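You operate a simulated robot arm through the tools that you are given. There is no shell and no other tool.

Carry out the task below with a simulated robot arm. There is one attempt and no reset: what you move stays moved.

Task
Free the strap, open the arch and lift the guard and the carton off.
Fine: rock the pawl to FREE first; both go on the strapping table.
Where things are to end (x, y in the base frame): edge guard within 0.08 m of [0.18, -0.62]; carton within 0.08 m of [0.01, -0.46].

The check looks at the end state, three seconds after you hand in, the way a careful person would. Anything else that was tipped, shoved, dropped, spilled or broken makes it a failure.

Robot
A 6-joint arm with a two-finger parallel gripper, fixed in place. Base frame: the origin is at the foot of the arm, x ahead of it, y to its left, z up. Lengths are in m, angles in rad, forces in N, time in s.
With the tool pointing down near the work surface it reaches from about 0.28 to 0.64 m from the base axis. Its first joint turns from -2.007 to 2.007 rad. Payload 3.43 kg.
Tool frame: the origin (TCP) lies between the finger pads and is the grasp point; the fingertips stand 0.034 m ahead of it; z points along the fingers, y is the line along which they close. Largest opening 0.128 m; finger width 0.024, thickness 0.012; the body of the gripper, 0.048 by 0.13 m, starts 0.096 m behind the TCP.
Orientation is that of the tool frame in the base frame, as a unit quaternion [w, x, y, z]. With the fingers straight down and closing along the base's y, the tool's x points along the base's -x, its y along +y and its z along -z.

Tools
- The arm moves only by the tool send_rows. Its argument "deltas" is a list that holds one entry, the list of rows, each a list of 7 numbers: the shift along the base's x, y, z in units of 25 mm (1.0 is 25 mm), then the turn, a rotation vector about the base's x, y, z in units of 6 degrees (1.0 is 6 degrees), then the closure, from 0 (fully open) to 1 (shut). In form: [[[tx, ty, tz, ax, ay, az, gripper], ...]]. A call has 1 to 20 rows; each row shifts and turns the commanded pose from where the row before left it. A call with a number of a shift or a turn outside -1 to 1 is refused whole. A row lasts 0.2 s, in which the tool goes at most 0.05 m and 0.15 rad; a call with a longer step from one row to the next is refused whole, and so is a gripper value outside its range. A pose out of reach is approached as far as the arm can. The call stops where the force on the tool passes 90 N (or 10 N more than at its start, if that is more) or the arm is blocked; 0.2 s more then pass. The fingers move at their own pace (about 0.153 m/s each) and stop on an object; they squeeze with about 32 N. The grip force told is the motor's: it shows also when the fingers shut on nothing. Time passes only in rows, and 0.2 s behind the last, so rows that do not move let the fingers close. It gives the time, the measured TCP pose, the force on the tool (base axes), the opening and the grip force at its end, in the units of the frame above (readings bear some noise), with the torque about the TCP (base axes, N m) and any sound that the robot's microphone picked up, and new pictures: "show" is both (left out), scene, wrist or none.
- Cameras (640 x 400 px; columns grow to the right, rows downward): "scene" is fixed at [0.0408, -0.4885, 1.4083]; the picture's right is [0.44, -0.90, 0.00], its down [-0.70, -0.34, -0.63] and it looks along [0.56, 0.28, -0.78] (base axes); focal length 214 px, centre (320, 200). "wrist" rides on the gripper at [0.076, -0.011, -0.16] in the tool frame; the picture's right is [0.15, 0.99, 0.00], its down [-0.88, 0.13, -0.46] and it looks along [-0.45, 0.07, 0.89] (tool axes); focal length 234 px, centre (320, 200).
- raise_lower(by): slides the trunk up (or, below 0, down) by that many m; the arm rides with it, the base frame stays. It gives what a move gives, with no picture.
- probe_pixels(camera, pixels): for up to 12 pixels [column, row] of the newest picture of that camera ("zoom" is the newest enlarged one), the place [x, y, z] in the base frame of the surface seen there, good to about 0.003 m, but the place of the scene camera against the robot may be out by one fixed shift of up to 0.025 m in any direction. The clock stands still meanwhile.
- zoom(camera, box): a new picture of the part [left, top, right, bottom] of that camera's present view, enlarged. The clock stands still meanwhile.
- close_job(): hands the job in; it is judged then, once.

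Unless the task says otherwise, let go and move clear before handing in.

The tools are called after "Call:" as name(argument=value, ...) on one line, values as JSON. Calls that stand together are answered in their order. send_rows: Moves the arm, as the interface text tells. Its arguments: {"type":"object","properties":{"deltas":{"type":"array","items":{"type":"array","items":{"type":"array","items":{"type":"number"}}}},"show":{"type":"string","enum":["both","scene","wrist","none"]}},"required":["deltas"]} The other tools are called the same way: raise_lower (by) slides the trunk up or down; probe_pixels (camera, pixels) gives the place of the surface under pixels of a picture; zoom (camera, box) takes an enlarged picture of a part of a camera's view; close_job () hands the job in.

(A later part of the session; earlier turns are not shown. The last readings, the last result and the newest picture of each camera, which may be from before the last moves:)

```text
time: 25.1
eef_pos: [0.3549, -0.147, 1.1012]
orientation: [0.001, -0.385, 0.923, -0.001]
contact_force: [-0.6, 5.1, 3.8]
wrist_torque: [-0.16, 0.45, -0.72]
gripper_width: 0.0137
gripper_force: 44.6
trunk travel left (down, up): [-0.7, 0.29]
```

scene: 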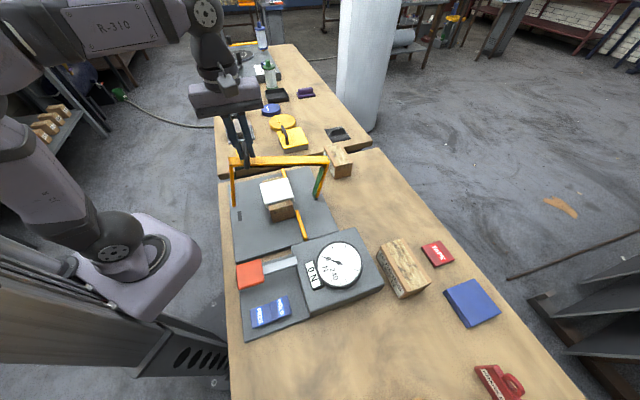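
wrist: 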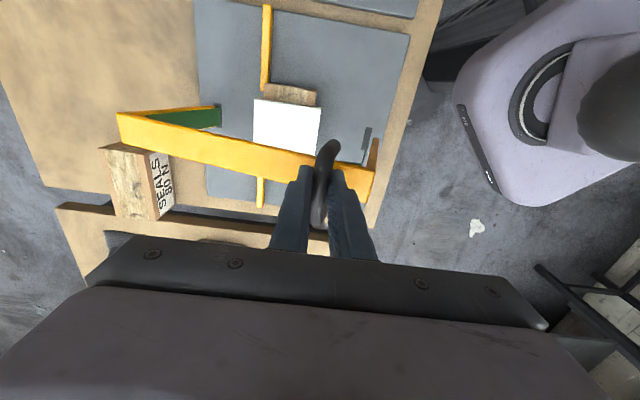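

The arch is lifting cleanly with only about 6 N, its near foot off the board at wrist (375,145). Before continuing I'll check how close the SEALS box stands to the arch's path.

Call:
probe_pixels(camera="wrist", pixels=[[112, 148], [150, 152], [152, 160], [170, 158], [172, 195], [160, 215], [122, 215], [140, 180], [120, 115], [215, 108], [215, 122], [365, 140]])

Call:
zoom(camera="wrist", box=[90, 80, 250, 230])

```text
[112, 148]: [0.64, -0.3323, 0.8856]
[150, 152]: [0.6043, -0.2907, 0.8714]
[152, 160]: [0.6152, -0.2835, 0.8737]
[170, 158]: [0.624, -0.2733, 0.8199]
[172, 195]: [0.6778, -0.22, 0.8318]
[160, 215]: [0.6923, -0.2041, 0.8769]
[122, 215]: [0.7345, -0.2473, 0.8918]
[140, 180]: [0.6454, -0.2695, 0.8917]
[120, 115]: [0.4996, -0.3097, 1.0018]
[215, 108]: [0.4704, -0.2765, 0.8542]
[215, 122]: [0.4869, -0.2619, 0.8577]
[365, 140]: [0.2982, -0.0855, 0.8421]
```

```text
2.67 times, centred on (170, 155) of wrist
```

zoom: 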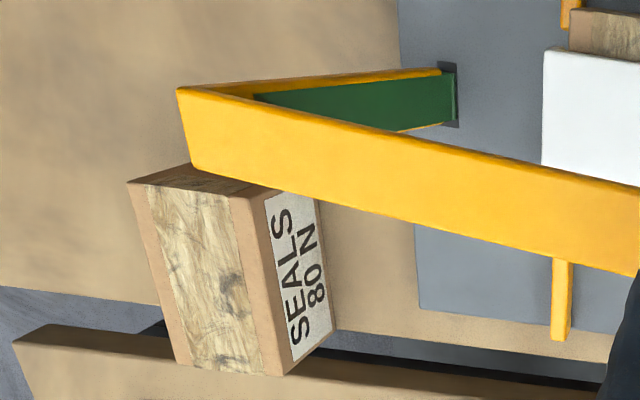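

The SEALS box starts at n≈0.217 while the arch reaches no further than n≈0.18, so the swing clears it by about 4 cm. I'll continue along the arc to roughly 30 degrees.

Call:
send_rows(deltas=[[[0.362, -0.362, 0.348, 0, 0, 0, 1], [0.373, -0.373, 0.32, 0, 0, 0, 1], [0.385, -0.385, 0.292, 0, 0, 0, 1], [0.396, -0.396, 0.264, 0, 0, 0, 1], [0.404, -0.404, 0.232, 0, 0, 0, 1], [0, 0, 0, 0, 0, 0, 1]]], show="scene")

```text
time: 26.5
eef_pos: [0.4026, -0.1948, 1.1395]
orientation: [0.0, -0.386, 0.923, -0.002]
contact_force: [0.1, 7.4, 12.9]
wrist_torque: [-0.38, 0.59, -1.12]
gripper_width: 0.0136
gripper_force: 44.7
trunk travel left (down, up): [-0.7, 0.29]
```

scene: 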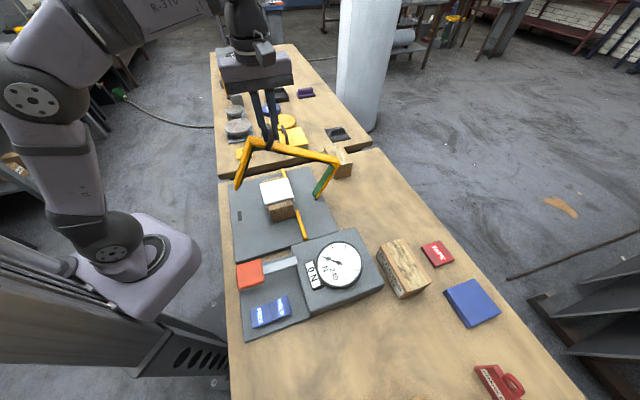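

The arch is at about 30 degrees with 13 N pushing up, so my arc is a couple of millimetres low. I'll continue to about 45 degrees, running slightly higher.

Call:
send_rows(deltas=[[[0.413, -0.413, 0.228, 0, 0, 0, 1], [0.421, -0.421, 0.196, 0, 0, 0, 1], [0.424, -0.424, 0.168, 0, 0, 0, 1], [0.43, -0.43, 0.132, 0, 0, 0, 1], [0.436, -0.436, 0.1, 0, 0, 0, 1], [0, 0, 0, 0, 0, 0, 1]]], show="both")

```text
time: 27.9
eef_pos: [0.4477, -0.243, 1.1545]
orientation: [0.004, -0.386, 0.923, -0.006]
contact_force: [4.3, 10.2, 34.4]
wrist_torque: [-0.25, 0.38, -1.12]
gripper_width: 0.0138
gripper_force: 44.9
out of reach, approached as far as the arm can: row 5
trunk travel left (down, up): [-0.7, 0.29]
```

scene: 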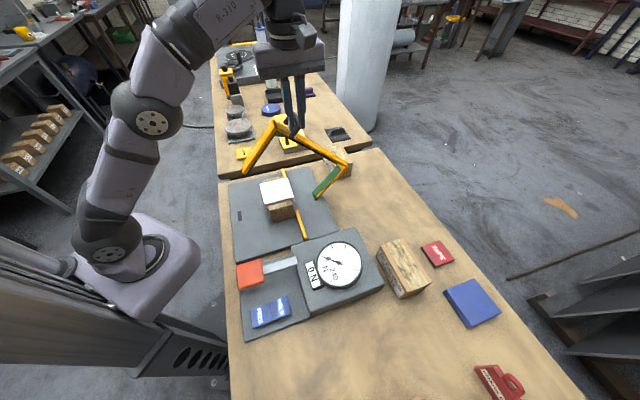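
wrist: 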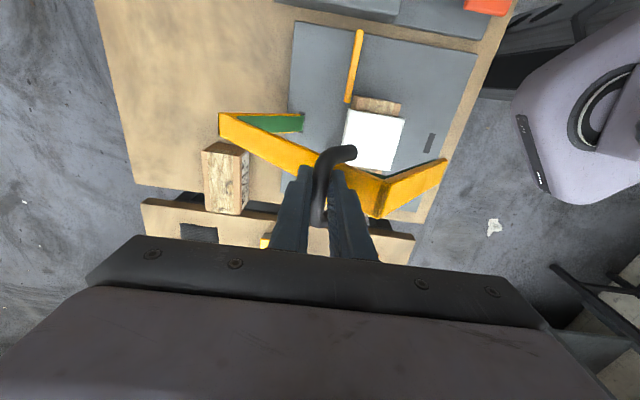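

The arm reports out of reach at this height (r≈0.51, z 1.155), with the arch near 43 degrees. I can gain reach by tilting the hand outward about the rod's own axis, so I'll tilt 30 degrees while holding the rod in place.

Call:
send_rows(deltas=[[[-0.03, 0.03, 0, -0.707, -0.707, 0, 1], [-0.03, 0.03, 0, -0.707, -0.707, 0, 1], [-0.03, 0.03, -0.01, -0.707, -0.707, 0, 1], [-0.03, 0.03, -0.02, -0.707, -0.707, 0, 1], [-0.03, 0.03, -0.02, -0.707, -0.707, 0, 1], [0, 0, 0, 0, 0, 0, 1]]], show="both")

```text
time: 29.3
eef_pos: [0.446, -0.2403, 1.1501]
orientation: [0.099, -0.371, 0.891, -0.24]
contact_force: [4.6, 7.7, 9.3]
wrist_torque: [0.14, -0.15, -1.14]
gripper_width: 0.0139
gripper_force: 45.5
trunk travel left (down, up): [-0.7, 0.29]
```

scene: 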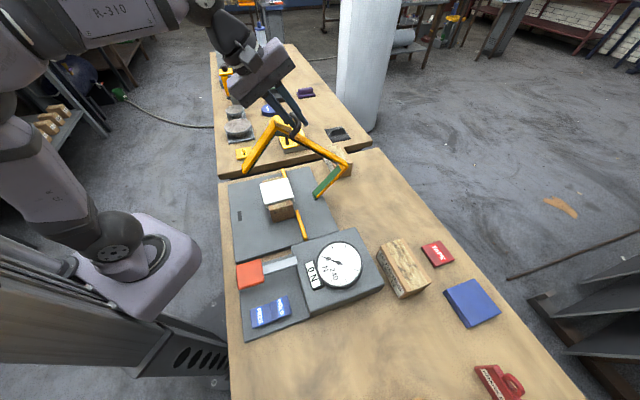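
wrist: 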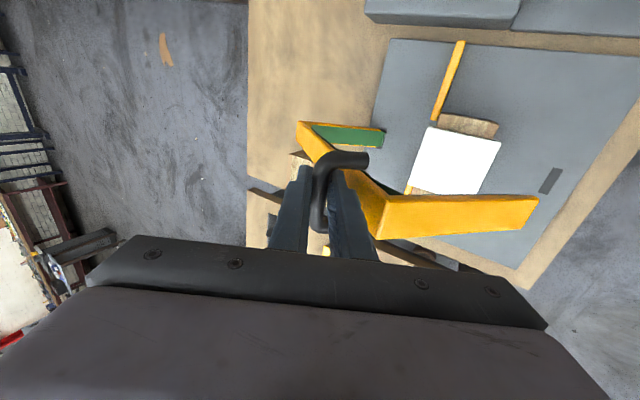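

Tilting brought the arm well back in reach and the force is down to about 13 N, with the arch near 43 degrees. I'll carry on along the arc to about 58 degrees, keeping this tilt.

Call:
send_rows(deltas=[[[0.433, -0.433, 0.1, 0, 0, 0, 1], [0.436, -0.436, 0.032, 0, 0, 0, 1], [0.436, -0.436, 0, 0, 0, 0, 1], [0.436, -0.436, -0.032, 0, 0, 0, 1], [0.433, -0.433, -0.064, 0, 0, 0, 1], [0, 0, 0, 0, 0, 0, 1]]], show="both")

```text
time: 30.7
eef_pos: [0.5024, -0.2962, 1.1516]
orientation: [0.099, -0.371, 0.892, -0.239]
contact_force: [5.6, 6.8, 3.0]
wrist_torque: [0.09, -0.1, -1.19]
gripper_width: 0.0138
gripper_force: 44.3
trunk travel left (down, up): [-0.7, 0.29]
```

scene: 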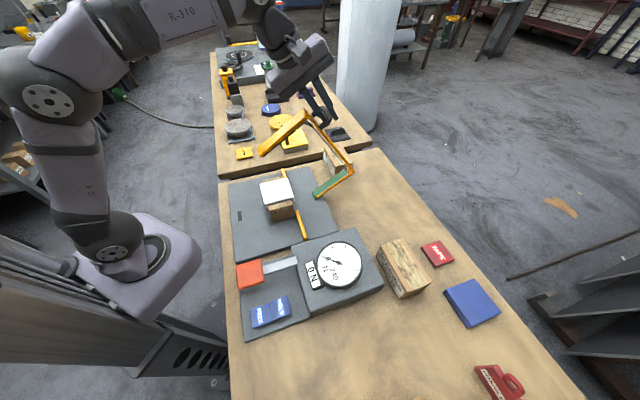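
wrist: 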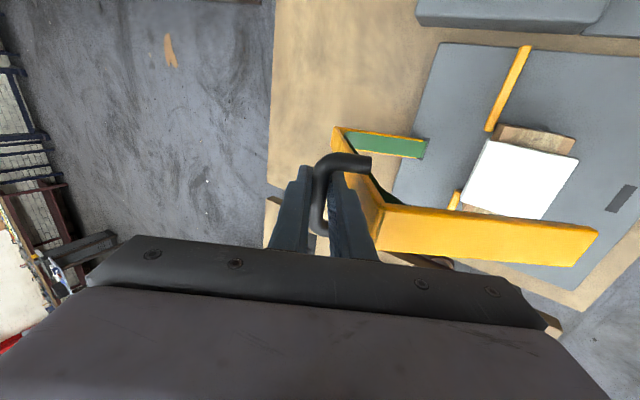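

The arch is at about 58 degrees with almost no resistance. Before going further I'll check the gap between the inner finger and the bar end near wrist (370,220).

Call:
zoom(camera="wrist", box=[260, 120, 460, 270])

Call:
zoom(camera="scene", box=[240, 40, 380, 210])

```text
2.67 times, centred on (360, 195) of wrist
```

zoom: 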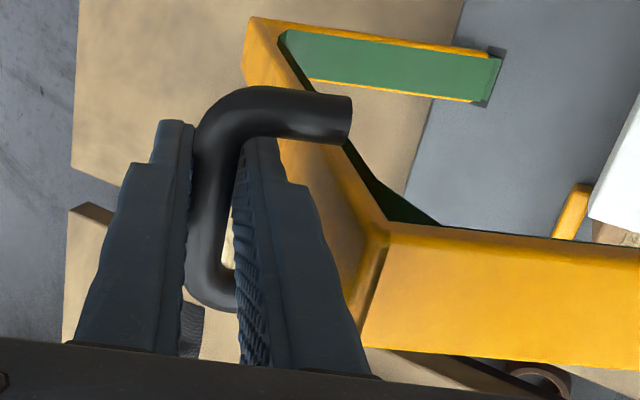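

```text
2.35 times, centred on (310, 125) of scene
```

zoom: 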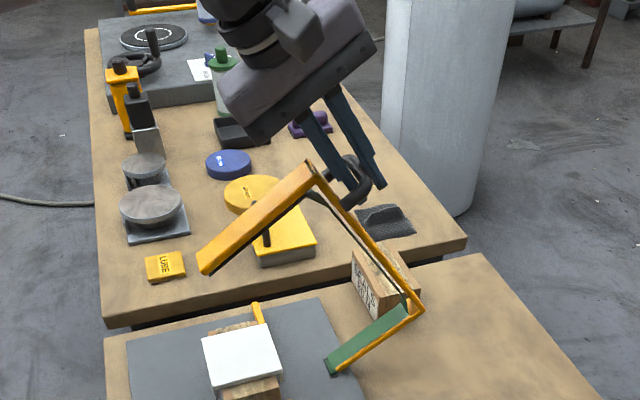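

The inner finger runs nearly parallel to the bar with roughly a centimetre of gap, so I'll take some tilt back out while continuing to open, to keep that gap.

Call:
send_rows(deltas=[[[0.441, -0.441, -0.088, 0.236, 0.236, 0, 1], [0.436, -0.436, -0.12, 0.236, 0.236, 0, 1], [0.427, -0.427, -0.152, 0.236, 0.236, 0, 1], [0, 0, 0, 0, 0, 0, 1]]], show="both")

Call:
zoom(camera="wrist", box=[260, 120, 460, 270])

```text
time: 31.7
eef_pos: [0.5345, -0.3287, 1.1431]
orientation: [0.08, -0.377, 0.902, -0.194]
contact_force: [9.5, 3.4, 6.1]
wrist_torque: [-0.05, -0.01, -1.25]
gripper_width: 0.0139
gripper_force: 45.3
trunk travel left (down, up): [-0.7, 0.29]
```

scene: 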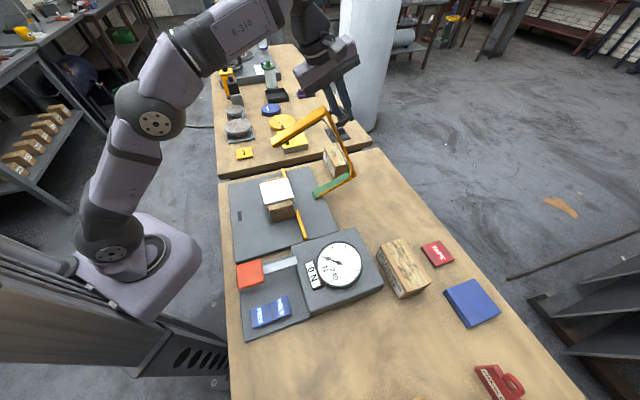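
wrist: 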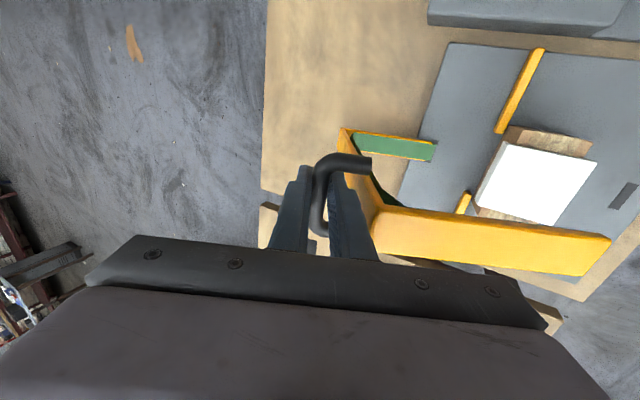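

```text
2.67 times, centred on (360, 195) of wrist
```

zoom: 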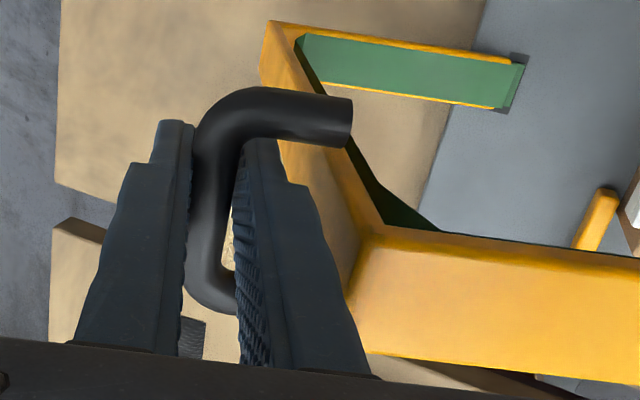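

The tracking is good at about 67 degrees and the arch now pulls outward with 4 N, so it is past its balance point. I'll continue in short moves, still easing the tilt.

Call:
send_rows(deltas=[[[0.413, -0.413, -0.204, 0.236, 0.236, 0, 1], [0.416, -0.416, -0.216, 0.236, 0.236, 0, 1], [0, 0, 0, 0, 0, 0, 1]]], show="scene")

```text
time: 32.5
eef_pos: [0.5402, -0.3355, 1.1392]
orientation: [0.082, -0.378, 0.904, -0.185]
contact_force: [21.2, -1.5, 53.0]
wrist_torque: [0.33, -0.67, -0.82]
gripper_width: 0.0141
gripper_force: 45.0
out of reach, approached as far as the arm can: row 1, 2
trunk travel left (down, up): [-0.7, 0.29]
```

scene: 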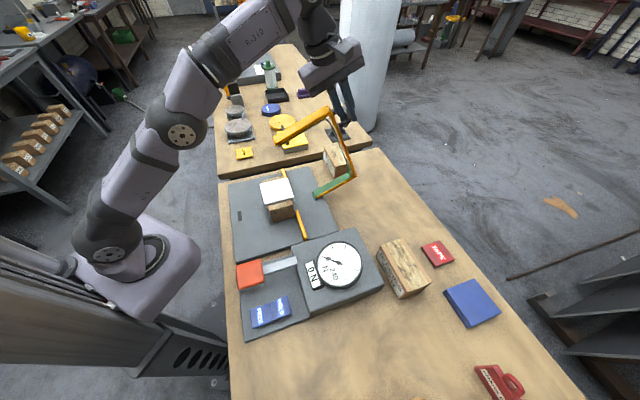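

The arm hit its reach limit at about 69 degrees, pressing down on the rod with 53 N. A small 10 mm trunk lift should both relieve that and give more reach.

Call:
raise_lower(by=0.01)

Call:
send_rows(deltas=[[[0, 0, 0, 0, 0, 0, 1]]], show="wrist")

```text
time: 33.1
eef_pos: [0.5402, -0.3356, 1.1402]
orientation: [0.074, -0.378, 0.906, -0.175]
contact_force: [16.1, 1.9, 27.7]
wrist_torque: [0.76, -1.09, -0.62]
gripper_width: 0.014
gripper_force: 45.1
trunk travel left (down, up): [-0.71, 0.28]
```

```text
time: 33.5
eef_pos: [0.5404, -0.335, 1.1399]
orientation: [0.075, -0.378, 0.906, -0.175]
contact_force: [16.9, 2.8, 26.7]
wrist_torque: [0.6, -0.86, -0.76]
gripper_width: 0.0139
gripper_force: 45.2
trunk travel left (down, up): [-0.71, 0.28]
```

wrist: 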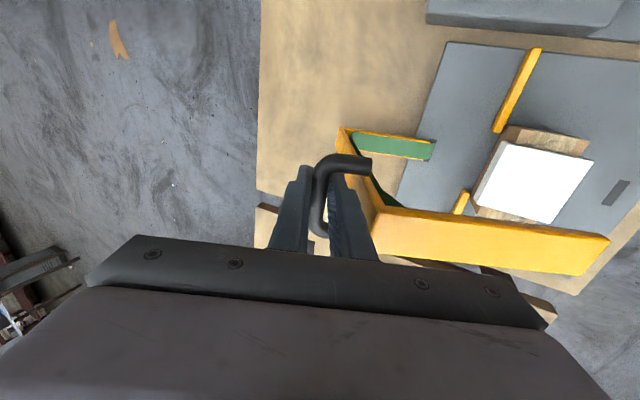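

The lift halved the upward force to 27 N without moving the rod. I'll lift another 10 mm and then try two more steps along the arc.

Call:
raise_lower(by=0.012)

Call:
send_rows(deltas=[[[0.28, -0.28, -0.15, 0, 0, 0, 1], [0.28, -0.28, -0.15, 0, 0, 0, 1], [0, 0, 0, 0, 0, 0, 1]]], show="wrist")

```text
time: 34.1
eef_pos: [0.5394, -0.3348, 1.14]
orientation: [0.065, -0.38, 0.909, -0.16]
contact_force: [5.7, 8.9, -17.1]
wrist_torque: [0.65, -0.81, -0.78]
gripper_width: 0.0141
gripper_force: 45.1
trunk travel left (down, up): [-0.722, 0.268]
```

```text
time: 34.9
eef_pos: [0.5467, -0.3432, 1.1372]
orientation: [0.071, -0.379, 0.906, -0.172]
contact_force: [14.4, 11.2, 9.9]
wrist_torque: [-0.1, 0.27, -1.27]
gripper_width: 0.014
gripper_force: 44.9
out of reach, approached as far as the arm can: row 1, 2
trunk travel left (down, up): [-0.722, 0.268]
```

wrist: 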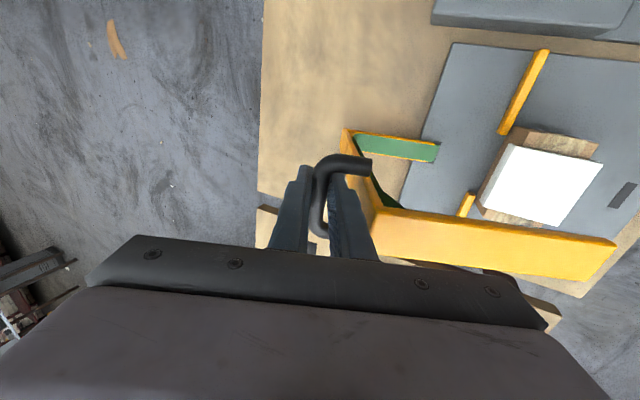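

The arch is now at about 71 degrees with mild forces, still short of reach. I'll check the finger-to-bar gap and keep alternating small trunk lifts with arc steps.

Call:
zoom(camera="wrist", box=[260, 120, 460, 270])

Call:
raise_lower(by=0.015)

Call:
send_rows(deltas=[[[0.2, -0.2, -0.2, 0, 0, 0, 1], [0.2, -0.2, -0.2, 0, 0, 0, 1], [0, 0, 0, 0, 0, 0, 1]]], show="none")

```text
2.67 times, centred on (360, 195) of wrist
```

zoom: 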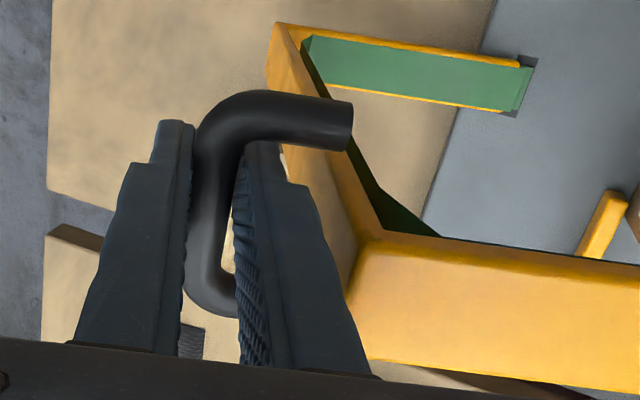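

```text
time: 35.5
eef_pos: [0.5476, -0.3418, 1.1378]
orientation: [0.062, -0.38, 0.91, -0.156]
contact_force: [-0.3, 17.9, -43.0]
wrist_torque: [0.64, -0.56, -0.89]
gripper_width: 0.0141
gripper_force: 45.0
trunk travel left (down, up): [-0.737, 0.253]
```

```text
time: 36.3
eef_pos: [0.5532, -0.3487, 1.135]
orientation: [0.068, -0.379, 0.908, -0.167]
contact_force: [5.7, 17.8, -19.3]
wrist_torque: [-0.07, 0.32, -1.31]
gripper_width: 0.014
gripper_force: 45.1
out of reach, approached as far as the arm can: row 2
trunk travel left (down, up): [-0.737, 0.253]
```

The arch is near 73 degrees and still moving freely. I'll repeat the lift-and-follow steps, adding a touch of +n to offset the sideways force.

Call:
raise_lower(by=0.01)

Call:
send_rows(deltas=[[[0.28, -0.16, -0.3, 0, 0, 0, 1], [0.28, -0.2, -0.3, 0, 0, 0, 1], [0, 0, 0, 0, 0, 0, 1]]], show="none")

Call:
raise_lower(by=0.012)

Call:
send_rows(deltas=[[[0.25, -0.2, -0.3, 0, 0, 0, 1], [0.25, -0.2, -0.3, 0, 0, 0, 1], [0, 0, 0, 0, 0, 0, 1]]], show="both")

```text
time: 36.9
eef_pos: [0.5545, -0.3504, 1.1354]
orientation: [0.063, -0.379, 0.91, -0.156]
contact_force: [0.1, 19.8, -43.9]
wrist_torque: [0.66, -0.62, -0.88]
gripper_width: 0.014
gripper_force: 44.7
trunk travel left (down, up): [-0.747, 0.243]
```

```text
time: 37.7
eef_pos: [0.5602, -0.3555, 1.1316]
orientation: [0.071, -0.378, 0.907, -0.173]
contact_force: [8.9, 7.7, 2.2]
wrist_torque: [-0.26, 0.48, -1.36]
gripper_width: 0.0139
gripper_force: 44.6
out of reach, approached as far as the arm can: row 2
trunk travel left (down, up): [-0.747, 0.243]
```

```text
time: 38.3
eef_pos: [0.5605, -0.3556, 1.132]
orientation: [0.064, -0.379, 0.909, -0.16]
contact_force: [-3.6, 14.5, -34.0]
wrist_torque: [0.88, -0.79, -0.76]
gripper_width: 0.014
gripper_force: 45.2
trunk travel left (down, up): [-0.759, 0.231]
```

```text
time: 39.1
eef_pos: [0.5678, -0.3646, 1.1272]
orientation: [0.071, -0.377, 0.907, -0.175]
contact_force: [9.4, 3.2, 12.3]
wrist_torque: [-0.41, 0.56, -1.45]
gripper_width: 0.0139
gripper_force: 45.4
out of reach, approached as far as the arm can: row 1, 2
trunk travel left (down, up): [-0.759, 0.231]
```

scene: 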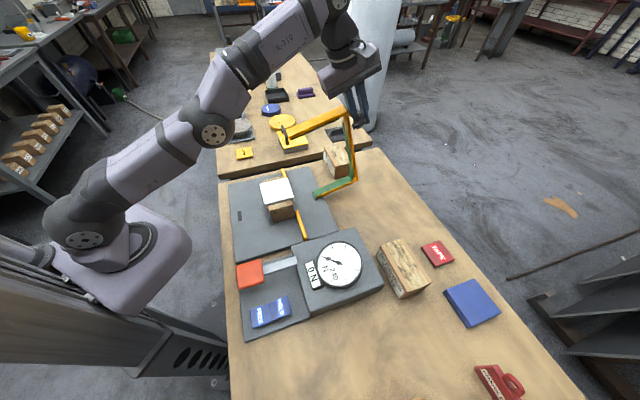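
wrist: 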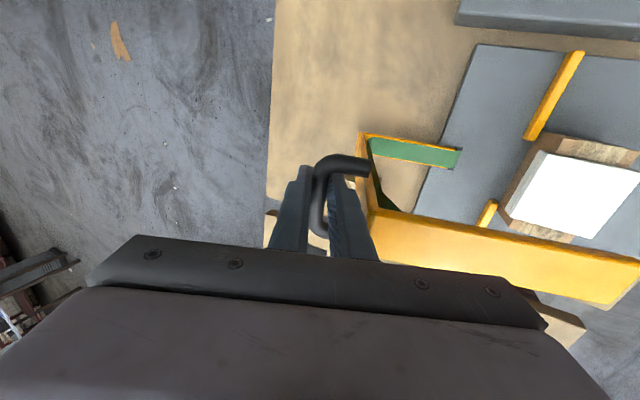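

The arch is at about 77 degrees and still free. I'll look at the finger gap again before the next steps.

Call:
zoom(camera="wrist", box=[260, 120, 460, 270])

Call:
zoom(camera="scene", box=[270, 40, 400, 210])

```text
2.67 times, centred on (360, 195) of wrist
```

zoom: 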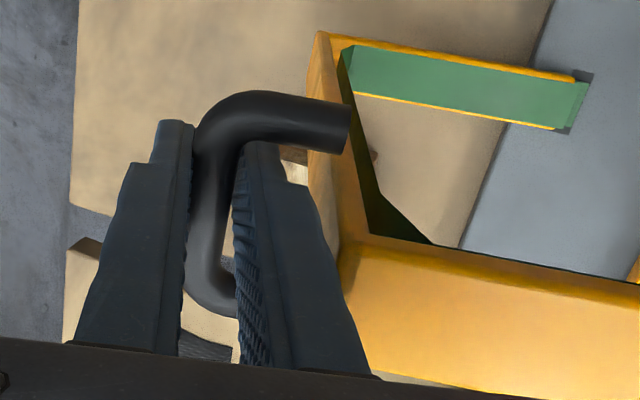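

```text
2.35 times, centred on (335, 125) of scene
```

zoom: 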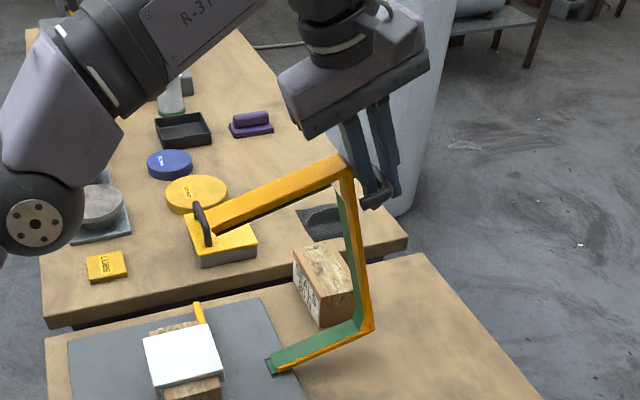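

The inner finger's thicker part is close to the bar end (zoom 340,240), so I'll use the next trunk lifts to take tilt out before opening further.

Call:
raise_lower(by=0.014)

Call:
send_rows(deltas=[[[0.0, 0.0, -0.28, 0.24, 0.24, 0, 1], [0.0, 0.0, -0.28, 0.24, 0.24, 0, 1], [0, 0, 0, 0, 0, 0, 1]]], show="none")

Call:
raise_lower(by=0.014)

Call:
send_rows(deltas=[[[0.0, 0.0, -0.28, 0.24, 0.24, 0, 1], [0.0, 0.0, -0.28, 0.24, 0.24, 0, 1], [0, 0, 0, 0, 0, 0, 1]]], show="both")

```text
time: 39.7
eef_pos: [0.5667, -0.3624, 1.1283]
orientation: [0.065, -0.379, 0.909, -0.16]
contact_force: [-5.3, 10.8, -26.0]
wrist_torque: [0.95, -0.92, -0.64]
gripper_width: 0.0139
gripper_force: 45.4
trunk travel left (down, up): [-0.773, 0.217]
```

```text
time: 40.5
eef_pos: [0.5619, -0.358, 1.1313]
orientation: [0.067, -0.379, 0.91, -0.153]
contact_force: [26.6, -5.3, 50.4]
wrist_torque: [-0.06, -0.39, -0.99]
gripper_width: 0.0141
gripper_force: 45.2
out of reach, approached as far as the arm can: row 1, 2
trunk travel left (down, up): [-0.773, 0.217]
```

```text
time: 41.1
eef_pos: [0.5608, -0.3568, 1.1325]
orientation: [0.058, -0.381, 0.912, -0.139]
contact_force: [16.3, 3.0, 18.9]
wrist_torque: [0.72, -1.08, -0.72]
gripper_width: 0.0143
gripper_force: 45.6
trunk travel left (down, up): [-0.787, 0.203]
```

```text
time: 41.9
eef_pos: [0.5526, -0.3547, 1.1277]
orientation: [0.054, -0.381, 0.915, -0.124]
contact_force: [27.0, -6.1, 57.6]
wrist_torque: [0.31, -0.34, -1.13]
gripper_width: 0.0142
gripper_force: 44.9
out of reach, approached as far as the arm can: row 1, 2
trunk travel left (down, up): [-0.787, 0.203]
```

scene: 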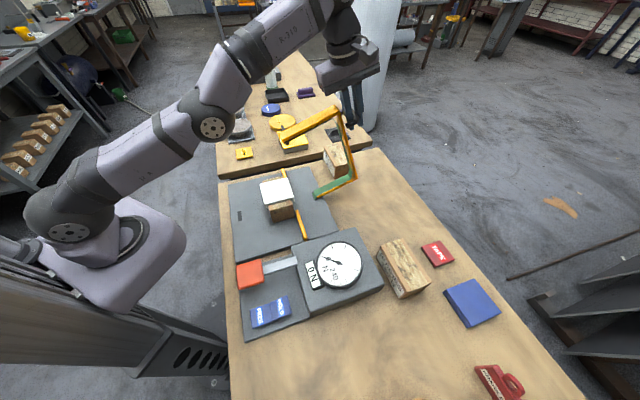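
wrist: 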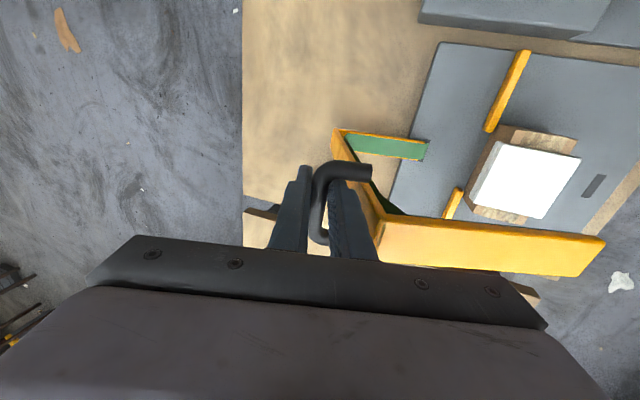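

The tilt is down to about 15 degrees but the arm presses down with 58 N at its limit. I'll lift the trunk 20 mm to take that off and check.

Call:
raise_lower(by=0.02)

Call:
send_rows(deltas=[[[0.1, -0.1, 0, 0, 0, 0, 1], [0, 0, 0, 0, 0, 0, 1]]], show="none")

```text
time: 42.6
eef_pos: [0.5516, -0.3501, 1.1284]
orientation: [0.042, -0.383, 0.917, -0.1]
contact_force: [10.8, 3.7, 4.7]
wrist_torque: [0.69, -1.18, -0.88]
gripper_width: 0.014
gripper_force: 45.1
trunk travel left (down, up): [-0.807, 0.183]
```

```text
time: 43.2
eef_pos: [0.5507, -0.3513, 1.1287]
orientation: [0.04, -0.383, 0.917, -0.101]
contact_force: [6.0, 8.6, -0.5]
wrist_torque: [0.34, -0.11, -1.1]
gripper_width: 0.0143
gripper_force: 45.5
out of reach, approached as far as the arm can: row 1
trunk travel left (down, up): [-0.807, 0.183]
```

Forces are back near zero with tilt about 12 degrees and the arch at about 73 degrees. I'll go on with lift-and-follow steps.

Call:
raise_lower(by=0.015)

Call:
send_rows(deltas=[[[0.3, -0.22, -0.3, 0, 0, 0, 1], [0.3, -0.22, -0.3, 0, 0, 0, 1], [0, 0, 0, 0, 0, 0, 1]]], show="none")

Call:
raise_lower(by=0.015)

Call:
send_rows(deltas=[[[0.3, -0.24, -0.35, 0, 0, 0, 1], [0.3, -0.24, -0.35, 0, 0, 0, 1], [0, 0, 0, 0, 0, 0, 1]]], show="wrist")

```text
time: 43.8
eef_pos: [0.5499, -0.3507, 1.1318]
orientation: [0.033, -0.382, 0.919, -0.089]
contact_force: [-7.1, 18.4, -50.6]
wrist_torque: [0.28, -0.42, -1.14]
gripper_width: 0.0139
gripper_force: 45.1
trunk travel left (down, up): [-0.822, 0.168]
```

```text
time: 44.6
eef_pos: [0.5579, -0.3572, 1.1271]
orientation: [0.044, -0.381, 0.917, -0.108]
contact_force: [4.4, 5.9, 0.0]
wrist_torque: [-0.55, 0.96, -1.37]
gripper_width: 0.0141
gripper_force: 44.5
out of reach, approached as far as the arm can: row 1, 2
trunk travel left (down, up): [-0.822, 0.168]
```

```text
time: 45.3
eef_pos: [0.5563, -0.3561, 1.1289]
orientation: [0.035, -0.382, 0.919, -0.093]
contact_force: [-8.2, 13.2, -43.1]
wrist_torque: [0.4, -0.55, -1.01]
gripper_width: 0.0142
gripper_force: 44.4
trunk travel left (down, up): [-0.837, 0.153]
```

```text
time: 46.1
eef_pos: [0.5662, -0.3648, 1.1258]
orientation: [0.046, -0.382, 0.917, -0.11]
contact_force: [8.0, 1.5, 11.2]
wrist_torque: [-0.49, 0.74, -1.31]
gripper_width: 0.0139
gripper_force: 44.7
out of reach, approached as far as the arm can: row 1, 2
trunk travel left (down, up): [-0.837, 0.153]
```

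wrist: 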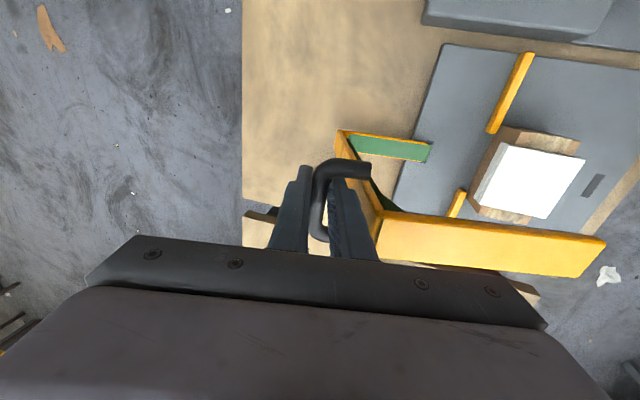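

The arch is at about 77 degrees with the hand nearly upright, so the finger gap is good. I'll keep going with several more lift-and-follow cycles.

Call:
raise_lower(by=0.014)

Call:
send_rows(deltas=[[[0.3, -0.25, -0.4, 0, 0, 0, 1], [0.3, -0.25, -0.4, 0, 0, 0, 1], [0, 0, 0, 0, 0, 0, 1]]], show="none")

Call:
raise_lower(by=0.014)

Call:
send_rows(deltas=[[[0.3, -0.25, -0.42, 0, 0, 0, 1], [0.3, -0.25, -0.42, 0, 0, 0, 1], [0, 0, 0, 0, 0, 0, 1]]], show="both")

```text
time: 46.7
eef_pos: [0.5619, -0.3621, 1.1277]
orientation: [0.038, -0.382, 0.919, -0.095]
contact_force: [-5.4, 8.4, -24.7]
wrist_torque: [0.85, -1.02, -0.87]
gripper_width: 0.0139
gripper_force: 44.8
trunk travel left (down, up): [-0.851, 0.139]
```

```text
time: 47.5
eef_pos: [0.572, -0.3713, 1.1202]
orientation: [0.048, -0.381, 0.916, -0.115]
contact_force: [17.5, -7.8, 35.7]
wrist_torque: [-0.49, 0.39, -1.26]
gripper_width: 0.014
gripper_force: 45.9
out of reach, approached as far as the arm can: row 1, 2
trunk travel left (down, up): [-0.851, 0.139]
```

```text
time: 48.1
eef_pos: [0.5702, -0.3693, 1.1229]
orientation: [0.043, -0.382, 0.917, -0.102]
contact_force: [6.4, -1.2, 5.8]
wrist_torque: [0.9, -1.28, -0.85]
gripper_width: 0.0139
gripper_force: 45.1
trunk travel left (down, up): [-0.865, 0.125]
```

```text
time: 48.9
eef_pos: [0.5783, -0.3779, 1.1147]
orientation: [0.053, -0.381, 0.915, -0.121]
contact_force: [20.8, -12.2, 45.7]
wrist_torque: [-0.22, 0.06, -1.18]
gripper_width: 0.014
gripper_force: 44.2
out of reach, approached as far as the arm can: row 1, 2
trunk travel left (down, up): [-0.865, 0.125]
```

scene: 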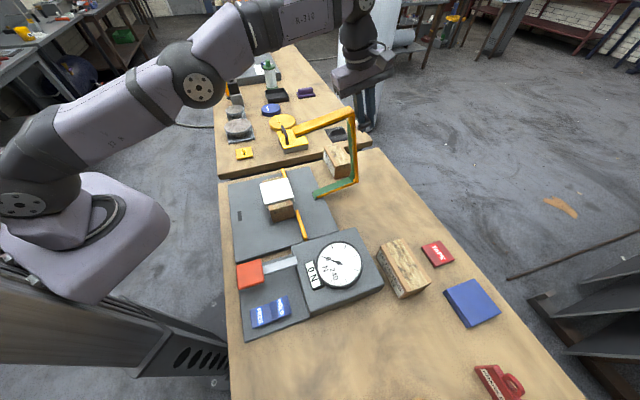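
wrist: 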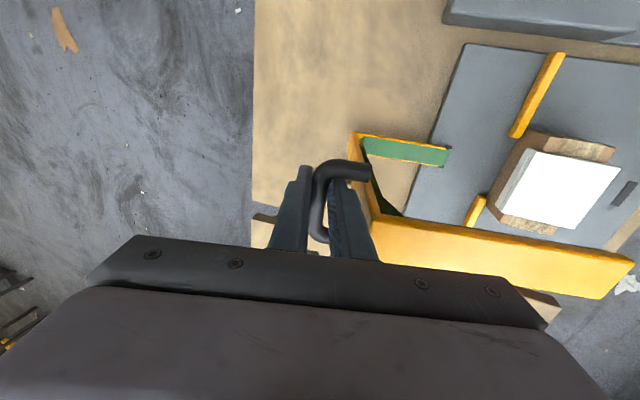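

The arch is around 81 degrees and still moves. The tool is pressing down a bit (46 N), so I'll lift the trunk a little more and lower less on the next steps.

Call:
raise_lower(by=0.018)

Call:
send_rows(deltas=[[[0.25, -0.25, -0.3, 0, 0, 0, 1], [0.25, -0.25, -0.3, 0, 0, 0, 1], [0, 0, 0, 0, 0, 0, 1]]], show="none")

Call:
raise_lower(by=0.015)

Call:
send_rows(deltas=[[[0.25, -0.25, -0.4, 0, 0, 0, 1], [0.25, -0.25, -0.4, 0, 0, 0, 1], [0, 0, 0, 0, 0, 0, 1]]], show="both")

```text
time: 49.6
eef_pos: [0.5764, -0.3743, 1.1166]
orientation: [0.043, -0.383, 0.917, -0.103]
contact_force: [8.0, -1.3, 9.9]
wrist_torque: [0.81, -1.1, -0.88]
gripper_width: 0.014
gripper_force: 44.9
trunk travel left (down, up): [-0.883, 0.107]
```

```text
time: 50.4
eef_pos: [0.5811, -0.3819, 1.1105]
orientation: [0.051, -0.382, 0.915, -0.118]
contact_force: [22.7, -6.6, 38.4]
wrist_torque: [-0.1, 0.13, -1.17]
gripper_width: 0.0142
gripper_force: 45.4
out of reach, approached as far as the arm can: row 1, 2
trunk travel left (down, up): [-0.883, 0.107]
```

```text
time: 51.0
eef_pos: [0.5798, -0.3776, 1.115]
orientation: [0.043, -0.383, 0.917, -0.104]
contact_force: [13.4, 2.9, 10.3]
wrist_torque: [0.79, -1.16, -0.86]
gripper_width: 0.014
gripper_force: 44.7
trunk travel left (down, up): [-0.898, 0.092]
```

```text
time: 51.8
eef_pos: [0.588, -0.3868, 1.1064]
orientation: [0.053, -0.382, 0.915, -0.121]
contact_force: [30.8, -4.8, 42.2]
wrist_torque: [0.03, 0.0, -1.13]
gripper_width: 0.0141
gripper_force: 44.5
out of reach, approached as far as the arm can: row 1, 2
trunk travel left (down, up): [-0.898, 0.092]
```

scene: 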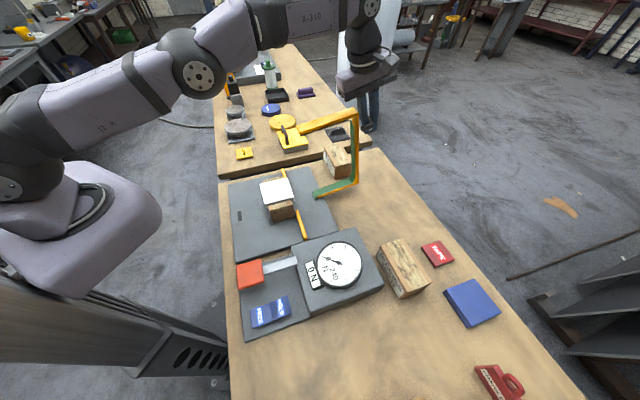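
wrist: 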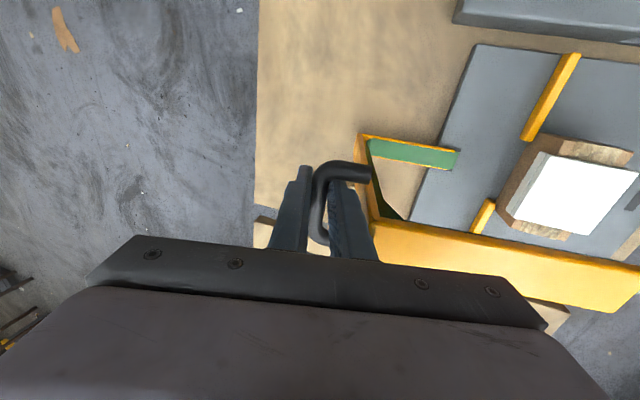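

The arch is about 84 degrees open, the bar nearly upright and leaning outward with 25 N on my grip. One more pair of lift-and-follow steps should bring it to its rest.

Call:
raise_lower(by=0.018)

Call:
send_rows(deltas=[[[0.3, -0.3, -0.35, 0, 0, 0, 1], [0.3, -0.3, -0.35, 0, 0, 0, 1], [0, 0, 0, 0, 0, 0, 1]]], show="none")

Call:
raise_lower(by=0.018)

Call:
send_rows(deltas=[[[0.3, -0.3, -0.35, 0, 0, 0, 1], [0.3, -0.3, -0.35, 0, 0, 0, 1], [0, 0, 0, 0, 0, 0, 1]]], show="both")

Call:
zoom(camera="scene", box=[270, 60, 400, 210])

```text
time: 52.4
eef_pos: [0.5836, -0.3816, 1.1099]
orientation: [0.044, -0.383, 0.917, -0.104]
contact_force: [17.8, 5.1, 12.9]
wrist_torque: [0.55, -0.76, -0.93]
gripper_width: 0.0143
gripper_force: 44.9
trunk travel left (down, up): [-0.916, 0.074]
```

```text
time: 53.2
eef_pos: [0.5864, -0.3853, 1.1069]
orientation: [0.047, -0.382, 0.916, -0.111]
contact_force: [25.9, 5.5, 27.7]
wrist_torque: [-0.14, 0.38, -1.24]
gripper_width: 0.0141
gripper_force: 45.0
out of reach, approached as far as the arm can: row 1, 2
trunk travel left (down, up): [-0.916, 0.074]
```

```text
time: 53.9
eef_pos: [0.5828, -0.3825, 1.1104]
orientation: [0.039, -0.383, 0.918, -0.093]
contact_force: [7.9, 18.5, -15.3]
wrist_torque: [0.58, -0.83, -0.98]
gripper_width: 0.0141
gripper_force: 44.6
trunk travel left (down, up): [-0.934, 0.056]
```

```text
time: 54.7
eef_pos: [0.5863, -0.3863, 1.1053]
orientation: [0.046, -0.382, 0.917, -0.107]
contact_force: [21.1, 12.8, 10.5]
wrist_torque: [-0.22, 0.43, -1.24]
gripper_width: 0.014
gripper_force: 44.8
out of reach, approached as far as the arm can: row 1, 2
trunk travel left (down, up): [-0.934, 0.056]
```

scene: 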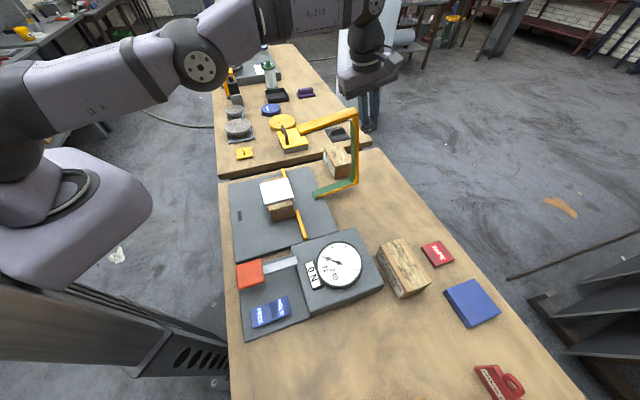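
wrist: 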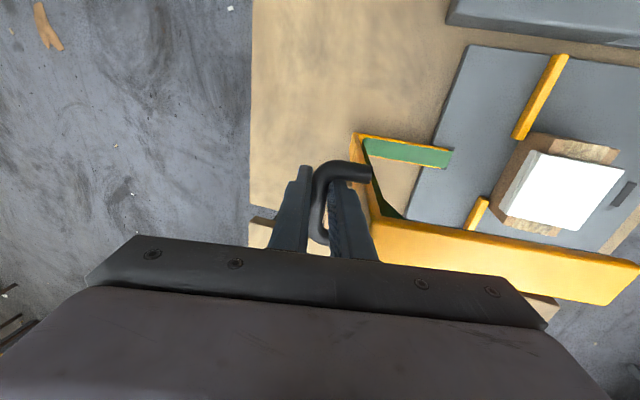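

```text
2.67 times, centred on (335, 135) of scene
```

zoom: 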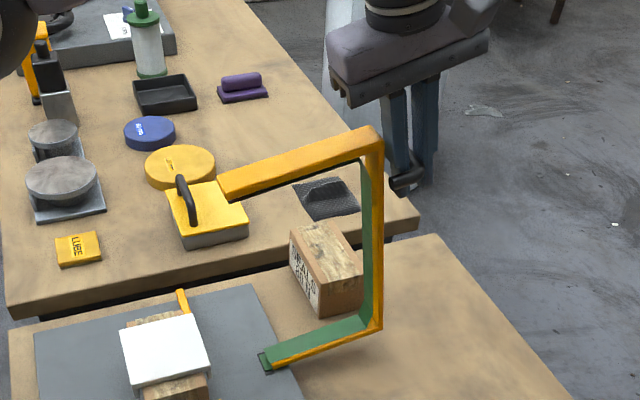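

The arm is at its outermost reach with the arch about 84 degrees open and low forces (about 10 N up). I'll loosen the grip by only a few millimetres to see whether the arch stays or leans further.

Call:
send_rows(deltas=[[[0, 0, 0, 0, 0, 0, 0.84], [0, 0, 0, 0, 0, 0, 0.84], [0, 0, 0, 0, 0, 0, 0.84]]], show="both")

Call:
zoom(camera="wrist", box=[260, 120, 460, 270])

```text
time: 55.5
eef_pos: [0.5846, -0.3874, 1.1043]
orientation: [0.043, -0.383, 0.917, -0.104]
contact_force: [18.4, 8.3, 10.9]
wrist_torque: [-0.05, 0.13, -0.2]
gripper_width: 0.0187
gripper_force: 0.0
trunk travel left (down, up): [-0.934, 0.056]
```

scene: 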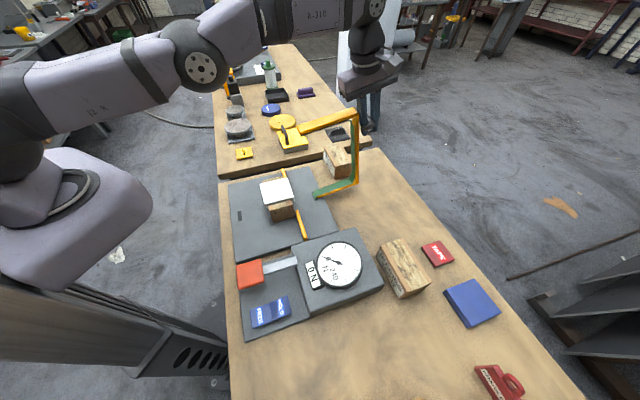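
wrist: 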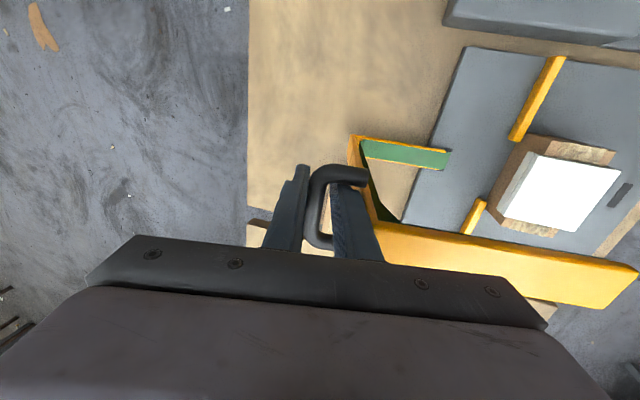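

```text
2.67 times, centred on (360, 195) of wrist
```

zoom: 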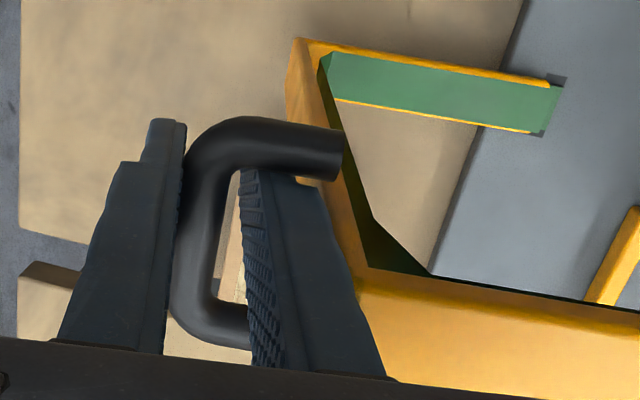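

The loosened rod leans outward on the outer finger, so the arch wants to stay open and gravity holds it there. Lifting the trunk straight up will slide the fingers off the rod, easing it outward slightly as they leave.

Call:
raise_lower(by=0.02)

Call:
raise_lower(by=0.03)

Call:
send_rows(deltas=[[[0, 0, 0, 0, 0, 0, 0.84]]], show="both")

```text
time: 56.2
eef_pos: [0.5837, -0.386, 1.1199]
orientation: [0.042, -0.383, 0.918, -0.099]
contact_force: [6.7, 17.9, -13.1]
wrist_torque: [0.27, -0.24, -0.32]
gripper_width: 0.0266
gripper_force: 5.6
trunk travel left (down, up): [-0.954, 0.036]
```

```text
time: 56.9
eef_pos: [0.5806, -0.3927, 1.1537]
orientation: [0.043, -0.381, 0.917, -0.106]
contact_force: [0.3, 0.4, 0.4]
wrist_torque: [-0.04, 0.03, -0.02]
gripper_width: 0.0203
gripper_force: 0.0
trunk travel left (down, up): [-0.984, 0.006]
```

```text
time: 57.3
eef_pos: [0.5811, -0.3917, 1.1536]
orientation: [0.043, -0.381, 0.918, -0.104]
contact_force: [-1.2, 0.3, 0.1]
wrist_torque: [-0.02, 0.0, -0.02]
gripper_width: 0.0206
gripper_force: 0.1
trunk travel left (down, up): [-0.984, 0.006]
```

scene: 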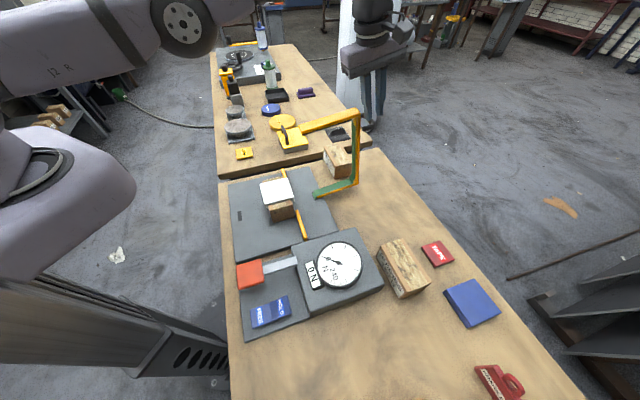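
wrist: 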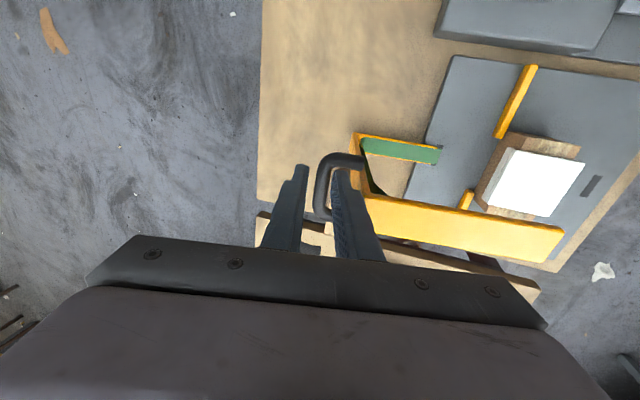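

The hand is off the handle with zero force, and the arch stays open by itself. The inner finger is still beside the bar end, so I'll back out along the finger direction before moving inward.

Call:
send_rows(deltas=[[[-0.12, 0.12, 0.7, 0, 0, 0, 0.84], [-0.12, 0.12, 0.7, 0, 0, 0, 0.84], [-0.12, 0.12, 0.7, 0, 0, 0, 0.84], [-0.12, 0.12, 0.7, 0, 0, 0, 0.84], [0, 0, 0, 0, 0, 0, 0.84]]], show="both")

```text
time: 58.5
eef_pos: [0.5698, -0.379, 1.2233]
orientation: [0.043, -0.382, 0.917, -0.103]
contact_force: [0.3, -1.0, -0.5]
wrist_torque: [0.03, -0.04, 0.01]
gripper_width: 0.0203
gripper_force: 0.0
trunk travel left (down, up): [-0.984, 0.006]
```

scene: 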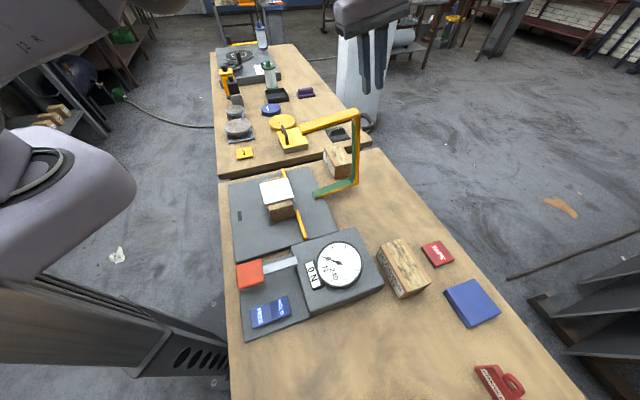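
wrist: 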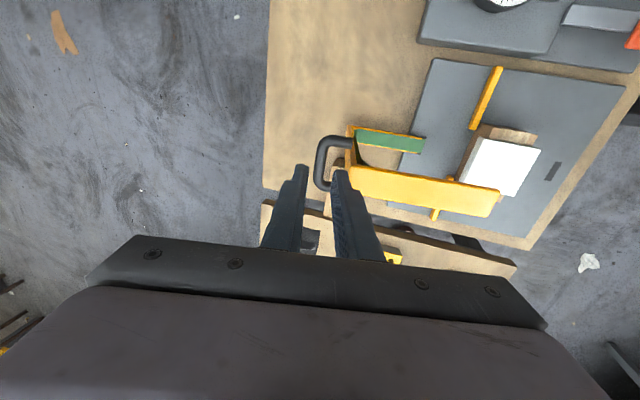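

The hand is clear and the arch stands open by itself. I'll probe where the arch's overhanging leg ends, and the guard and carton extents, before moving in.

Call:
zoom(camera="wrist", box=[320, 50, 620, 250])

Call:
probe_pixels(camera="wrist", pixels=[[495, 200], [490, 208], [440, 190], [356, 175], [340, 140], [330, 185], [420, 145], [500, 165], [475, 142], [535, 150], [515, 192], [463, 178]])

```text
2.00 times, centred on (470, 150) of wrist
```

zoom: 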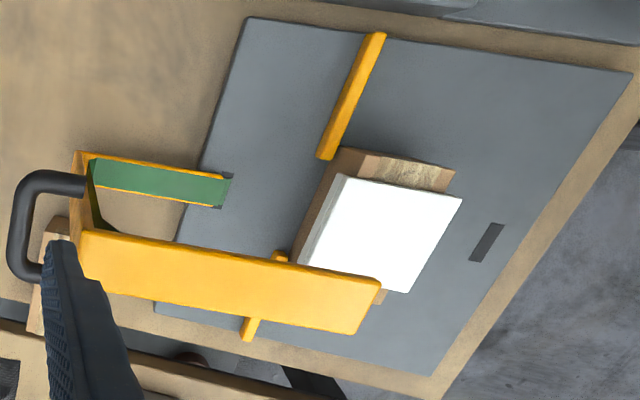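

```text
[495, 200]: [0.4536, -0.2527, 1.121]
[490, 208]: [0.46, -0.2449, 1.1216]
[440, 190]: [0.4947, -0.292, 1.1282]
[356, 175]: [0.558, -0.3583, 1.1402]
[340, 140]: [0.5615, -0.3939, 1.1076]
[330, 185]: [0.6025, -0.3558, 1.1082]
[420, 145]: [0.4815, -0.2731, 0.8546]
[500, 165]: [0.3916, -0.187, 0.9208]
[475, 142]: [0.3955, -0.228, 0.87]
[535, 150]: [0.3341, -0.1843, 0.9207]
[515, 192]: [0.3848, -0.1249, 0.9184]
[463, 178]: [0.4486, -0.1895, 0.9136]
```

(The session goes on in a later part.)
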